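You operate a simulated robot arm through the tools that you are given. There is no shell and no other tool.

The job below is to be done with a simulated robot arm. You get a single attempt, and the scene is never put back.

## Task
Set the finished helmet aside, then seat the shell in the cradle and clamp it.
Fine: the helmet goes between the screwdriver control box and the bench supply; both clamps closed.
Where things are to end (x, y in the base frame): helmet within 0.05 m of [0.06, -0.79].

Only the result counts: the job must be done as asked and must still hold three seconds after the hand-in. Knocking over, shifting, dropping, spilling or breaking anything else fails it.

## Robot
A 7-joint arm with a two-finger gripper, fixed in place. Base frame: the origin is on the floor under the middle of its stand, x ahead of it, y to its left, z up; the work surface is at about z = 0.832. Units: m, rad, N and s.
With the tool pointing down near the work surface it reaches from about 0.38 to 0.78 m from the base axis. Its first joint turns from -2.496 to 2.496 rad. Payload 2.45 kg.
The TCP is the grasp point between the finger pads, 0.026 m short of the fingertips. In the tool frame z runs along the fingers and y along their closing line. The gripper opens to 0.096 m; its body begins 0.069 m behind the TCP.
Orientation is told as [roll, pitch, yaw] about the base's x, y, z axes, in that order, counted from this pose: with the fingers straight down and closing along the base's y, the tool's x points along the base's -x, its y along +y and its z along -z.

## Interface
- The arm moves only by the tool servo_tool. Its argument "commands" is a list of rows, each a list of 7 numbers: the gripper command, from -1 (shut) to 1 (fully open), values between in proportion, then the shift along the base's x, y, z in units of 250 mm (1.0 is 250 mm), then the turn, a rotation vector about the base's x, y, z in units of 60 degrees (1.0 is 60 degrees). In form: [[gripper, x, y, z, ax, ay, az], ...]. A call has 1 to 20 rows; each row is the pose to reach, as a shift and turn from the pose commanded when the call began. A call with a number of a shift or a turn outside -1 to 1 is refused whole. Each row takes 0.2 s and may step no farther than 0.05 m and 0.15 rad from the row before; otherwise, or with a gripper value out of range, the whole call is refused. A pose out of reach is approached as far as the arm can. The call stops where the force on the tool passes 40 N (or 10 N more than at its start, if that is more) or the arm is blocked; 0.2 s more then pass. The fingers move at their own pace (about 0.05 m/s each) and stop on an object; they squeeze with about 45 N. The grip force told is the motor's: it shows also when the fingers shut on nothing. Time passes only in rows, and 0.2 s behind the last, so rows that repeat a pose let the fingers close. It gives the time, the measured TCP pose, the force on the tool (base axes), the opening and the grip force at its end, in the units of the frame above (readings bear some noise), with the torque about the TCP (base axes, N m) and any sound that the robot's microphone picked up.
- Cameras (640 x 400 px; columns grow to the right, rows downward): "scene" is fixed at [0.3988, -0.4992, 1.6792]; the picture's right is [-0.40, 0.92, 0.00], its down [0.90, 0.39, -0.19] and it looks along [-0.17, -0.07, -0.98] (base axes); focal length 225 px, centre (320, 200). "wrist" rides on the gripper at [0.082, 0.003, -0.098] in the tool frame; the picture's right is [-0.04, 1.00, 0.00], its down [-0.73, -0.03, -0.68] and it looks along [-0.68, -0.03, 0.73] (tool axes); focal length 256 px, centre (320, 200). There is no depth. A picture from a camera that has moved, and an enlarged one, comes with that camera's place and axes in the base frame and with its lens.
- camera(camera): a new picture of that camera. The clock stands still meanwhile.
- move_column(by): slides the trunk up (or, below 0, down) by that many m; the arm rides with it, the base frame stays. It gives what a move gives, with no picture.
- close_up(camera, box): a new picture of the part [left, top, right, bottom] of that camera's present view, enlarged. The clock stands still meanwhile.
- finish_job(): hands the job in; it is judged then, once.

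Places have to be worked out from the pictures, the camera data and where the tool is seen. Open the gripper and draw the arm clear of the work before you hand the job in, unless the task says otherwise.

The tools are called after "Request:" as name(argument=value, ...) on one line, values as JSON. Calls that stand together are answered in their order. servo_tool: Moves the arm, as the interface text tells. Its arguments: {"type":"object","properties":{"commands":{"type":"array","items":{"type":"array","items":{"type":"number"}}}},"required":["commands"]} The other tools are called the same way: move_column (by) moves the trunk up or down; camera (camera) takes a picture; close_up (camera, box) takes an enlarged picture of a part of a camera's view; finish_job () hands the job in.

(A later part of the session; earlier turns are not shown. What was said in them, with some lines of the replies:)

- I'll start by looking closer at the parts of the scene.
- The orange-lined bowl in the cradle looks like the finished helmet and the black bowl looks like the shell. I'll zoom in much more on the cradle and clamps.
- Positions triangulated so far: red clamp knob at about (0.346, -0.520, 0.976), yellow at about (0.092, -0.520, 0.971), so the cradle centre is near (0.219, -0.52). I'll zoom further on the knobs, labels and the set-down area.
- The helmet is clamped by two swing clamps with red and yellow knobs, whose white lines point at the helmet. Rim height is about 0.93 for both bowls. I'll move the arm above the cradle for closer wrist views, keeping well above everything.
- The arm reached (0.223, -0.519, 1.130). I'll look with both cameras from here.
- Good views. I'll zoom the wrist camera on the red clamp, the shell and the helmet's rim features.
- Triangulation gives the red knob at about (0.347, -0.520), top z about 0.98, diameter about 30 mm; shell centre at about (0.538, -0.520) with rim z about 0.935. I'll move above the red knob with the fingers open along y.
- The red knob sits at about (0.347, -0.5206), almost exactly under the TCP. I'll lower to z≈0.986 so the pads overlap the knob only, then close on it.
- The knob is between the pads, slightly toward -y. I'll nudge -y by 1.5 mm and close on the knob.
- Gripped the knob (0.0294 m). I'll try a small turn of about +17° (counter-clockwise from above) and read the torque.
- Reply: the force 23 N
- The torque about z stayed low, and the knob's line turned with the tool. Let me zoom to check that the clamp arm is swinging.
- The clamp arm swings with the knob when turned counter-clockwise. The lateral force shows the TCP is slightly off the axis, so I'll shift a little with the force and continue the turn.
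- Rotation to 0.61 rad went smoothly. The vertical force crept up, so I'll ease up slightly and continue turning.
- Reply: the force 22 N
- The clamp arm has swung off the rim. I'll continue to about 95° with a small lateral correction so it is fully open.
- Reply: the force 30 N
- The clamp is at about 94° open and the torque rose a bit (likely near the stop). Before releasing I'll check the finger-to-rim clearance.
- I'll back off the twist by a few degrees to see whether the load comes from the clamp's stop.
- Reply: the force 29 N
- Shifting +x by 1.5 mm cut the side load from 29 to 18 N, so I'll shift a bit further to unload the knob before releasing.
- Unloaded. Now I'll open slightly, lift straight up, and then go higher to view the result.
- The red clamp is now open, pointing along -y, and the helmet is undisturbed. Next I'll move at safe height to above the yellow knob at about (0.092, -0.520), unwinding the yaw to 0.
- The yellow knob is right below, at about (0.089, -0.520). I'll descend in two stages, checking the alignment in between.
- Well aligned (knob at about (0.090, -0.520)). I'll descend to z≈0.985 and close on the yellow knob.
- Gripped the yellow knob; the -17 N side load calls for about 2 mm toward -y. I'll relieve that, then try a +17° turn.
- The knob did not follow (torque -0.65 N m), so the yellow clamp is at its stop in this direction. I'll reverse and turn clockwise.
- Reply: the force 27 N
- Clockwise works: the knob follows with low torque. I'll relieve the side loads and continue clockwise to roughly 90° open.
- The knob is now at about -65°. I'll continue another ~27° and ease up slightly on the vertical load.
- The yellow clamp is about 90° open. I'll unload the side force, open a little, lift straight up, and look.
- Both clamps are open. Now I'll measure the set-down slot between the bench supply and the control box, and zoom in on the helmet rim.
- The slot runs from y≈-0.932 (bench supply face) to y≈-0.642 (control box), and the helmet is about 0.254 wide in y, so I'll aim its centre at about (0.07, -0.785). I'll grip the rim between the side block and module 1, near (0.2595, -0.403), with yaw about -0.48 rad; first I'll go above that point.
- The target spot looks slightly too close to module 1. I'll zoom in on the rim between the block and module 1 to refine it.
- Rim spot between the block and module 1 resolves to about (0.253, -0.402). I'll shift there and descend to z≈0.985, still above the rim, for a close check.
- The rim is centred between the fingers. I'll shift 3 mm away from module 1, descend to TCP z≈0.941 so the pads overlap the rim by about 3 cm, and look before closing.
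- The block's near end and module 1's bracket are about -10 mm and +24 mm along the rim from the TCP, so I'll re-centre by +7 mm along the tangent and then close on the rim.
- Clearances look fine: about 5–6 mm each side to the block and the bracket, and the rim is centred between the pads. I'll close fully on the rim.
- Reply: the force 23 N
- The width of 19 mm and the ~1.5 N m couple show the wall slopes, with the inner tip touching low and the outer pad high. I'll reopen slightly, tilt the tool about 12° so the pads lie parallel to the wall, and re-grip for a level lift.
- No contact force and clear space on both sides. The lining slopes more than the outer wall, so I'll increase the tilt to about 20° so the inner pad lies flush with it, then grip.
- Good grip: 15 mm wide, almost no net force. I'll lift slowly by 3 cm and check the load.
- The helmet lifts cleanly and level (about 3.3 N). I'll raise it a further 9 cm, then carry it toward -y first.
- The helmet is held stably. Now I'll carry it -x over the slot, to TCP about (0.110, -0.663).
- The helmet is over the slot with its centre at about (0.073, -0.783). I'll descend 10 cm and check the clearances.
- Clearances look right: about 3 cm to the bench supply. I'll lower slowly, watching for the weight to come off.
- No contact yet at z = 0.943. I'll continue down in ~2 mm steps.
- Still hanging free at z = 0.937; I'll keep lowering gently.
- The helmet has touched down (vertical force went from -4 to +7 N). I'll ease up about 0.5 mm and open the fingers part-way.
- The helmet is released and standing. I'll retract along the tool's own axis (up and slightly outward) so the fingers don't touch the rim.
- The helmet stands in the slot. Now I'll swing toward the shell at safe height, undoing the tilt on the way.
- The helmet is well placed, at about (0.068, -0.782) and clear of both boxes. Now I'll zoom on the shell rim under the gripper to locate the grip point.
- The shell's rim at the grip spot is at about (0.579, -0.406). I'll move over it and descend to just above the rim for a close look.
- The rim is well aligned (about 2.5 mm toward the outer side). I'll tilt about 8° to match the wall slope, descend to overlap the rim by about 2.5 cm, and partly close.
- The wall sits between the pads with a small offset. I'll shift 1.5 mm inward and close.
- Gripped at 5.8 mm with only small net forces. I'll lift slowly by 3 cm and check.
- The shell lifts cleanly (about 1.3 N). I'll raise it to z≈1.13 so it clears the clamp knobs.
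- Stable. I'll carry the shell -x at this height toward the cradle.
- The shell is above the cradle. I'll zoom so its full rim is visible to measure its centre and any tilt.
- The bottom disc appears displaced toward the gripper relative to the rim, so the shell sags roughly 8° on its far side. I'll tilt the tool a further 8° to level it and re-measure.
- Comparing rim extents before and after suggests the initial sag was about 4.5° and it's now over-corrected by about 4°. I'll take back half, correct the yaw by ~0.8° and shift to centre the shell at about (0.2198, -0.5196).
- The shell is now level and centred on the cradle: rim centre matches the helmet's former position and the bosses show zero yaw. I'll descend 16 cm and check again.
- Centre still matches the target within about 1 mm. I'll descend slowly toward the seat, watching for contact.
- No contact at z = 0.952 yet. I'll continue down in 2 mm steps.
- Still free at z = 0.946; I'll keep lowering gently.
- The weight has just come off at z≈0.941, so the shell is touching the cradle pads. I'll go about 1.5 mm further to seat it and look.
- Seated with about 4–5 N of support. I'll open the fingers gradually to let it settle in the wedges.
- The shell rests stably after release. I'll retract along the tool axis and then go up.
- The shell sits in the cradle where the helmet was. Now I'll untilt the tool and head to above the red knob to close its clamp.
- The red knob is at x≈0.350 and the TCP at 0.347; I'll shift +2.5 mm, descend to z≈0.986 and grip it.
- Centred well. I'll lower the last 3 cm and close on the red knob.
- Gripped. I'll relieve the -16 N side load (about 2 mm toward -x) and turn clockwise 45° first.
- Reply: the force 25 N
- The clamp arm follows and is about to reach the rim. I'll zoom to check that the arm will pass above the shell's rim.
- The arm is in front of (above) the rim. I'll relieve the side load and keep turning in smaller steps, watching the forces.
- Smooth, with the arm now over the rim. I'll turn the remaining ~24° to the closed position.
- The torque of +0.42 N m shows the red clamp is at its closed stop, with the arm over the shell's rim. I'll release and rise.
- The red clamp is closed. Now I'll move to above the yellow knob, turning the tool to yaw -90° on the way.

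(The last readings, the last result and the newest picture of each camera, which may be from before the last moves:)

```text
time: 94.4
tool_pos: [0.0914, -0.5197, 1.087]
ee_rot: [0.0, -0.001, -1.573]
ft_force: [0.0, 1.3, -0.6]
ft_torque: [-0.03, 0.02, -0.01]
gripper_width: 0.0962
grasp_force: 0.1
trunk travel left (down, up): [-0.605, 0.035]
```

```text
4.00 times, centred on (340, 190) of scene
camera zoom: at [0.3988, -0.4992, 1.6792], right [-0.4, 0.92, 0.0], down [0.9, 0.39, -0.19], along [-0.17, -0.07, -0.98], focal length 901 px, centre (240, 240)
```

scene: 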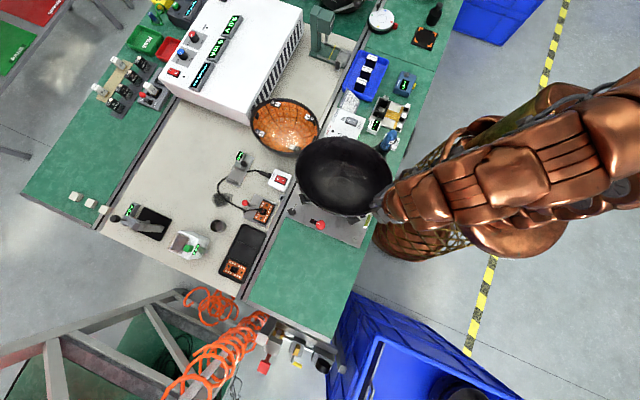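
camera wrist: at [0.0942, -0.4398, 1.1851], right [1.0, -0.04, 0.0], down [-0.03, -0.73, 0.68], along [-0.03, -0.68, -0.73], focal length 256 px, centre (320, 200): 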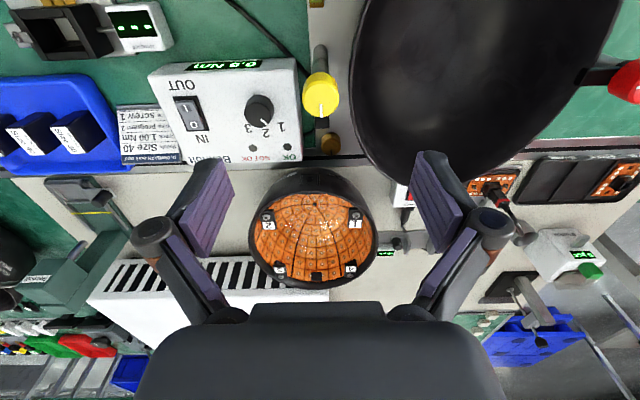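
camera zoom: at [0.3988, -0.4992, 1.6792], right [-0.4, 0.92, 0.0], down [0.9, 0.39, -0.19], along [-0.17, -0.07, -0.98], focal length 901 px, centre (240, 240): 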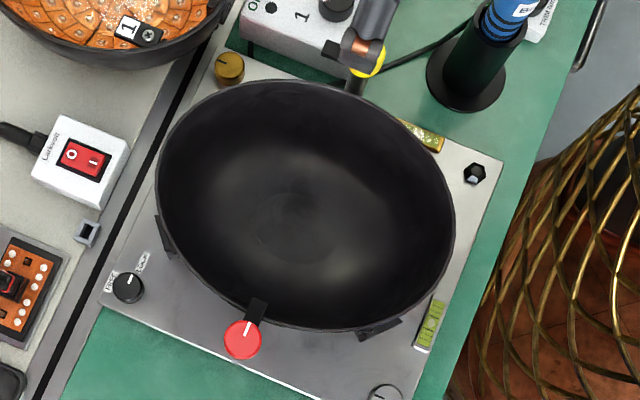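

The shell looks well seated with the red arm over its rim. The yellow knob is at about (0.0905, -0.519), right under the TCP. I'll descend with a half-open gripper and close on it.

Request:
servo_tool(commands=[[0.5, -0.002, 0, -0.1, 0, 0, 0], [0.0, -0.002, 0, -0.2, 0, 0, 0], [0.0, -0.002, 0, -0.28, 0, 0, 0], [0.0, -0.002, 0, -0.28, 0, 0, 0]])

Request:
close_up(camera="wrist", box=[220, 60, 440, 230])

```text
time: 95.4
tool_pos: [0.0899, -0.5223, 1.0174]
ee_rot: [-0.001, -0.002, -1.572]
ft_force: [-1.1, -0.3, 0.0]
ft_torque: [-0.01, -0.03, -0.04]
gripper_width: 0.0481
grasp_force: 0.0
trunk travel left (down, up): [-0.605, 0.035]
```

```text
2.35 times, centred on (330, 145) of wrist
camera zoom: at [0.0936, -0.4406, 1.1154], right [1.0, -0.04, 0.0], down [-0.03, -0.73, 0.68], along [-0.03, -0.68, -0.73], focal length 602 px, centre (296, 329)
```

zoom: 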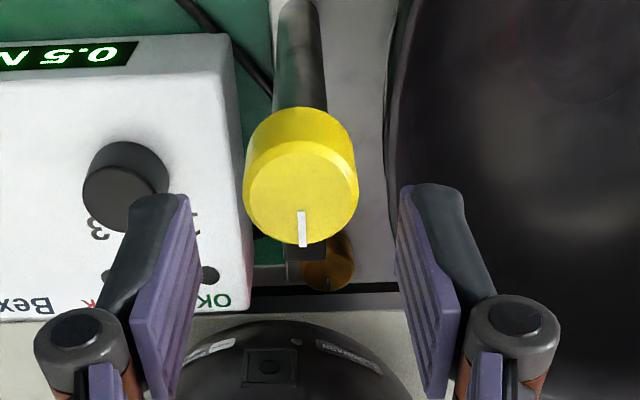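

Centred. I'll lower the last 3 cm and close on the yellow knob.

Request:
servo_tool(commands=[[0.0, 0.002, 0, -0.06, 0, 0, 0], [0.0, 0.002, 0, -0.124, 0, 0, 0], [0.0, 0.002, 0, -0.124, 0, 0, 0], [-1, 0.002, 0, -0.124, 0, 0, 0], [-1, 0.002, 0, -0.124, 0, 0, 0], [-1, 0.002, 0, -0.124, 0, 0, 0], [-1, 0.002, 0, -0.124, 0, 0, 0]])

```text
time: 97.0
tool_pos: [0.0911, -0.523, 0.9848]
ee_rot: [0.001, -0.001, -1.572]
ft_force: [-3.1, 1.0, 1.0]
ft_torque: [-0.05, 0.13, 0.06]
gripper_width: 0.0295
grasp_force: 44.9
trunk travel left (down, up): [-0.605, 0.035]
```

Gripped with almost no side load. I'll turn counter-clockwise about 42° with small axis corrections.

Request:
servo_tool(commands=[[-1, 0.001, 0, 0, 0, 0, 0.1], [-1, 0.002, 0.001, 0, 0, 0, 0.2], [-1, 0.003, 0.001, 0, 0, 0, 0.3], [-1, 0.004, 0.002, 0, 0, 0, 0.4], [-1, 0.006, 0.003, 0, 0, 0, 0.5], [-1, 0.007, 0.003, 0, 0, 0, 0.6], [-1, 0.008, 0.003, 0, 0, 0, 0.7], [-1, 0.008, 0.003, 0, 0, 0, 0.7]])

Request:
close_up(camera="wrist", box=[220, 60, 440, 230])

```text
time: 98.8
tool_pos: [0.0937, -0.5221, 0.9858]
ee_rot: [-0.001, -0.003, -0.836]
ft_force: [4.8, -24.5, 12.0]
ft_torque: [-0.7, -0.17, 0.08]
gripper_width: 0.0294
grasp_force: 44.9
trunk travel left (down, up): [-0.605, 0.035]
```

```text
2.35 times, centred on (330, 145) of wrist
camera zoom: at [0.041, -0.4593, 1.0833], right [0.77, 0.64, 0.0], down [0.47, -0.56, 0.68], along [0.43, -0.52, -0.73], focal length 602 px, centre (296, 329)
```

zoom: 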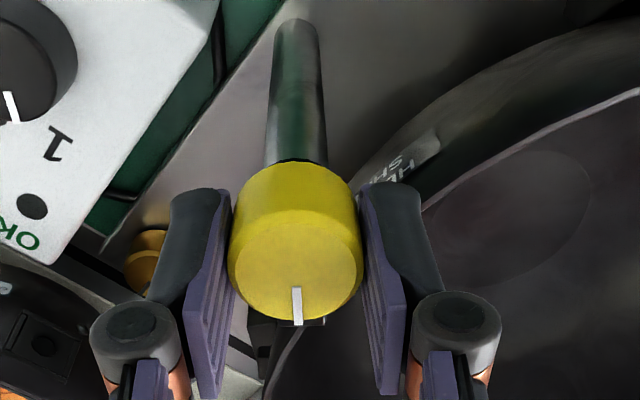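

The knob follows. I'll relieve the -24 N side load (about 3 mm toward -y) and keep turning.

Request:
servo_tool(commands=[[-1, 0.001, -0.01, 0.002, 0, 0, 0], [-1, 0.002, -0.011, 0.002, 0, 0, 0.08], [-1, 0.002, -0.011, 0.002, 0, 0, 0.16], [-1, 0.003, -0.011, 0.002, 0, 0, 0.24], [-1, 0.003, -0.01, 0.002, 0, 0, 0.32], [-1, 0.003, -0.01, 0.002, 0, 0, 0.4], [-1, 0.003, -0.01, 0.002, 0, 0, 0.4]])

Request:
close_up(camera="wrist", box=[220, 60, 440, 230])

```text
time: 100.4
tool_pos: [0.094, -0.5215, 0.9843]
ee_rot: [0.003, 0.0, -0.418]
ft_force: [-2.5, 18.8, -4.6]
ft_torque: [1.06, 1.09, -0.01]
gripper_width: 0.0298
grasp_force: 45.5
trunk travel left (down, up): [-0.605, 0.035]
```

```text
2.35 times, centred on (330, 145) of wrist
camera zoom: at [0.0206, -0.4854, 1.0835], right [0.44, 0.9, 0.0], down [0.66, -0.33, 0.68], along [0.61, -0.3, -0.73], focal length 602 px, centre (296, 329)
```

zoom: 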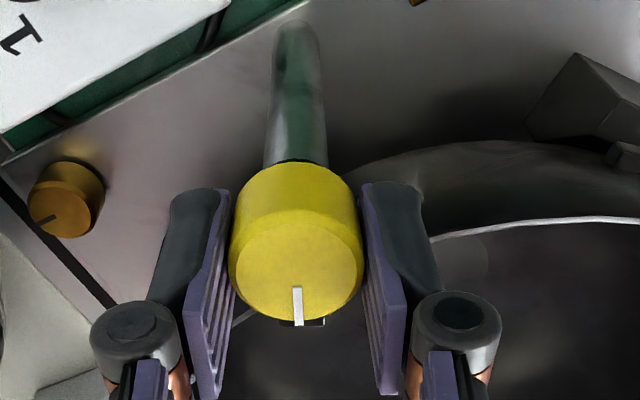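

The knob continues to follow, with loads like those seen while opening. I'll relieve +19 N in y and turn the last ~24° to the closed stop.

Request:
servo_tool(commands=[[-1, 0, 0.007, 0, 0, 0, 0], [-1, 0, 0.008, 0, 0, 0, 0.08], [-1, 0, 0.008, 0, 0, 0, 0.16], [-1, 0, 0.008, 0, 0, 0, 0.24], [-1, 0, 0.008, 0, 0, 0, 0.32], [-1, 0, 0.008, 0, 0, 0, 0.39], [-1, 0, 0.008, 0, 0, 0, 0.41], [-1, 0, 0.008, 0, 0, 0, 0.41]])

Request:
close_up(camera="wrist", box=[220, 60, 440, 230])

```text
time: 102.2
tool_pos: [0.0942, -0.5195, 0.9868]
ee_rot: [0.0, 0.0, 0.011]
ft_force: [-6.0, 16.8, 1.0]
ft_torque: [0.46, 0.01, -0.37]
gripper_width: 0.0296
grasp_force: 44.6
trunk travel left (down, up): [-0.605, 0.035]
```

```text
2.35 times, centred on (330, 145) of wrist
camera zoom: at [0.0127, -0.5178, 1.0835], right [0.03, 1.0, 0.0], down [0.73, -0.02, 0.68], along [0.68, -0.02, -0.73], focal length 602 px, centre (296, 329)
```

zoom: 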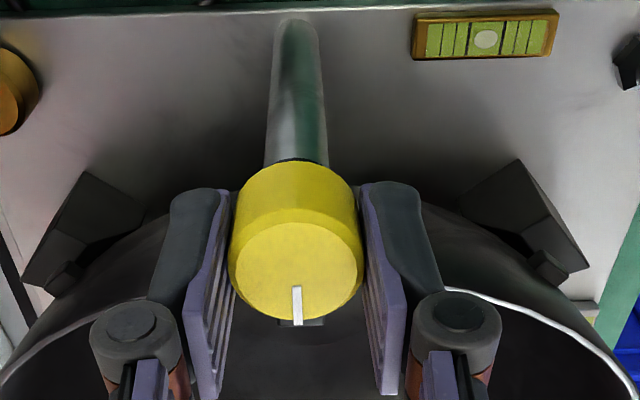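

The torque of -0.37 N m shows the yellow clamp is at its closed stop, and the shell's bosses sit symmetrically at the wedges. I'll relieve the side load, release and rise.

Request:
servo_tool(commands=[[-1, 0, 0.007, 0, 0, 0, -0.01], [-0.3, 0, 0.007, 0, 0, 0, -0.01], [0, 0, 0.007, 0, 0, 0, -0.01], [0, 0, 0.007, 0.08, 0, 0, -0.01], [0.3, 0, 0.007, 0.2, 0, 0, -0.01], [0.6, 0, 0.007, 0.36, 0, 0, -0.01], [1, 0, 0.007, 0.5, 0, 0, -0.01], [1, 0, 0.007, 0.7, 0, 0, -0.01], [1, 0, 0.007, 0.7, 0, 0, -0.01]])

Request:
camera(camera="wrist")

Request:
camera(camera="scene")

```text
time: 104.2
tool_pos: [0.0943, -0.5199, 1.1595]
ee_rot: [0.001, 0.0, -0.001]
ft_force: [1.0, -0.3, -0.8]
ft_torque: [0.01, 0.02, 0.02]
gripper_width: 0.096
grasp_force: 0.1
trunk travel left (down, up): [-0.605, 0.035]
```

```text
taken
camera wrist: at [0.0132, -0.5165, 1.257], right [0.04, 1.0, 0.0], down [0.73, -0.03, 0.68], along [0.68, -0.03, -0.73], focal length 256 px, centre (320, 200)
```

wrist: 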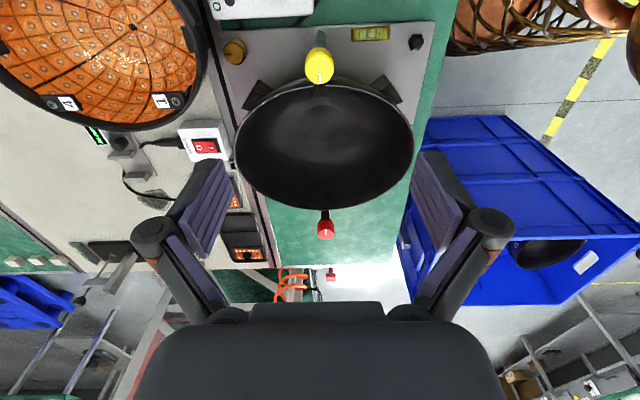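

```text
taken
```

scene: 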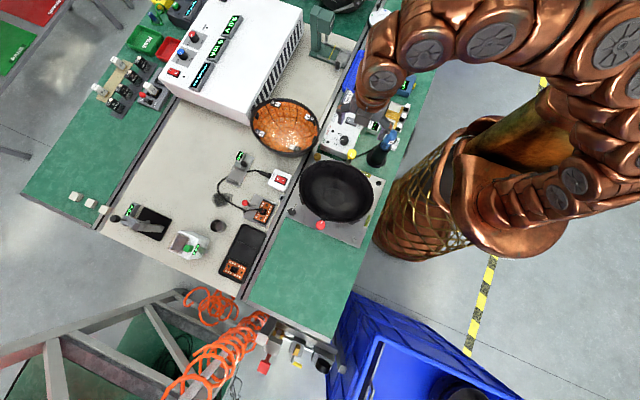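

Both clamps point over the shell. I'll draw the arm up and back toward its starting pose, then inspect everything.

Request:
servo_tool(commands=[[1, 0, 0.04, 0.12, 0, 0, 0], [1, -0.02, 0.1, 0.24, 0, 0, 0], [1, -0.04, 0.18, 0.36, 0, 0, 0], [1, -0.06, 0.25, 0.48, 0, 0, 0], [1, -0.07, 0.28, 0.56, 0, 0, 0], [1, -0.07, 0.28, 0.56, 0, 0, 0]])

Request:
close_up(camera="scene", box=[285, 140, 395, 240])

Request:
close_up(camera="scene", box=[220, 70, 380, 180])

Request:
close_up(camera="wrist", box=[180, 0, 420, 220])

```text
time: 105.6
tool_pos: [0.0751, -0.4494, 1.2983]
ee_rot: [0.001, -0.002, 0.0]
ft_force: [-0.1, 0.3, -0.2]
ft_torque: [-0.01, 0.0, 0.01]
gripper_width: 0.0961
grasp_force: 0.1
trunk travel left (down, up): [-0.605, 0.035]
```

```text
4.00 times, centred on (340, 190) of scene
camera zoom: at [0.3988, -0.4992, 1.6792], right [-0.4, 0.92, 0.0], down [0.9, 0.39, -0.19], along [-0.17, -0.07, -0.98], focal length 901 px, centre (240, 240)
```

zoom: 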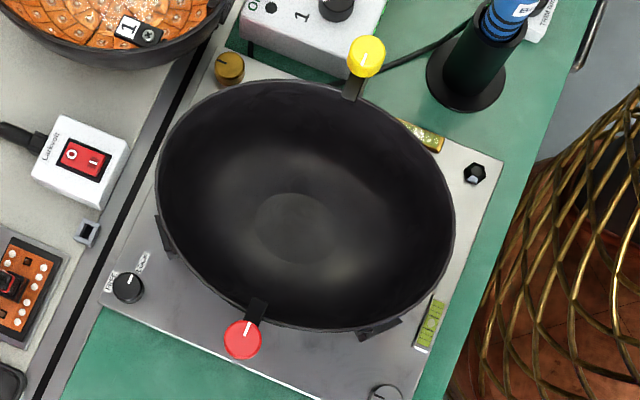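

```text
3.64 times, centred on (300, 125) of scene
camera zoom: at [0.3988, -0.4992, 1.6792], right [-0.4, 0.92, 0.0], down [0.9, 0.39, -0.19], along [-0.17, -0.07, -0.98], focal length 819 px, centre (393, 473)
```

zoom: 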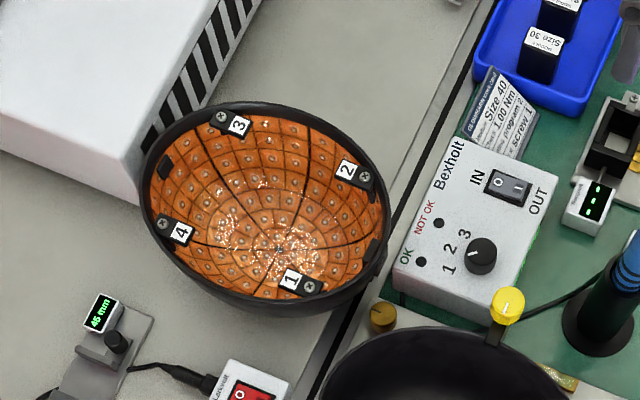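

```text
1.82 times, centred on (300, 110) of wrist
camera zoom: at [-0.0057, -0.4461, 1.3963], right [0.04, 1.0, 0.0], down [0.73, -0.03, 0.68], along [0.68, -0.03, -0.73], focal length 465 px, centre (356, 364)
```

zoom: 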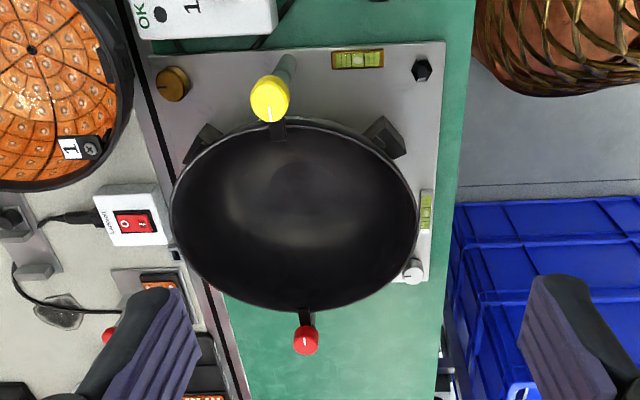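

The shell sits where the helmet was (extents match within 1–2 mm), and both clamp arms are closed over its rim. The helmet stands at about (0.068, -0.782) between the control box and the bench supply, and the gripper is open and clear. Everything else looks unmoved, so I'm handing in the job.

Request:
finish_job()

```text
The job is handed in.
```

I handed the job in: the helmet is set aside, and the shell is seated in the cradle with both clamps closed. I don't have the verdict.

- **Helmet:** it stands at about (0.068, -0.782), roughly 1 cm from the target. It sits between the screwdriver control box and the bench supply without touching either.
- **Shell:** the cameras put it within 1–2 mm of where the helmet was, and it looked level and not turned.
- **Clamps:** I turned both knobs back to their closed stops, and both arms lie over the shell's rim.
- **Everything else:** I compared the last pictures with the first ones and saw nothing else moved. I left the FREE/LOCK knob on the cradle at LOCK, as I found it.

The arm is back near its starting pose with the gripper open. I made a few moves without the sentence you asked for ahead of each call.
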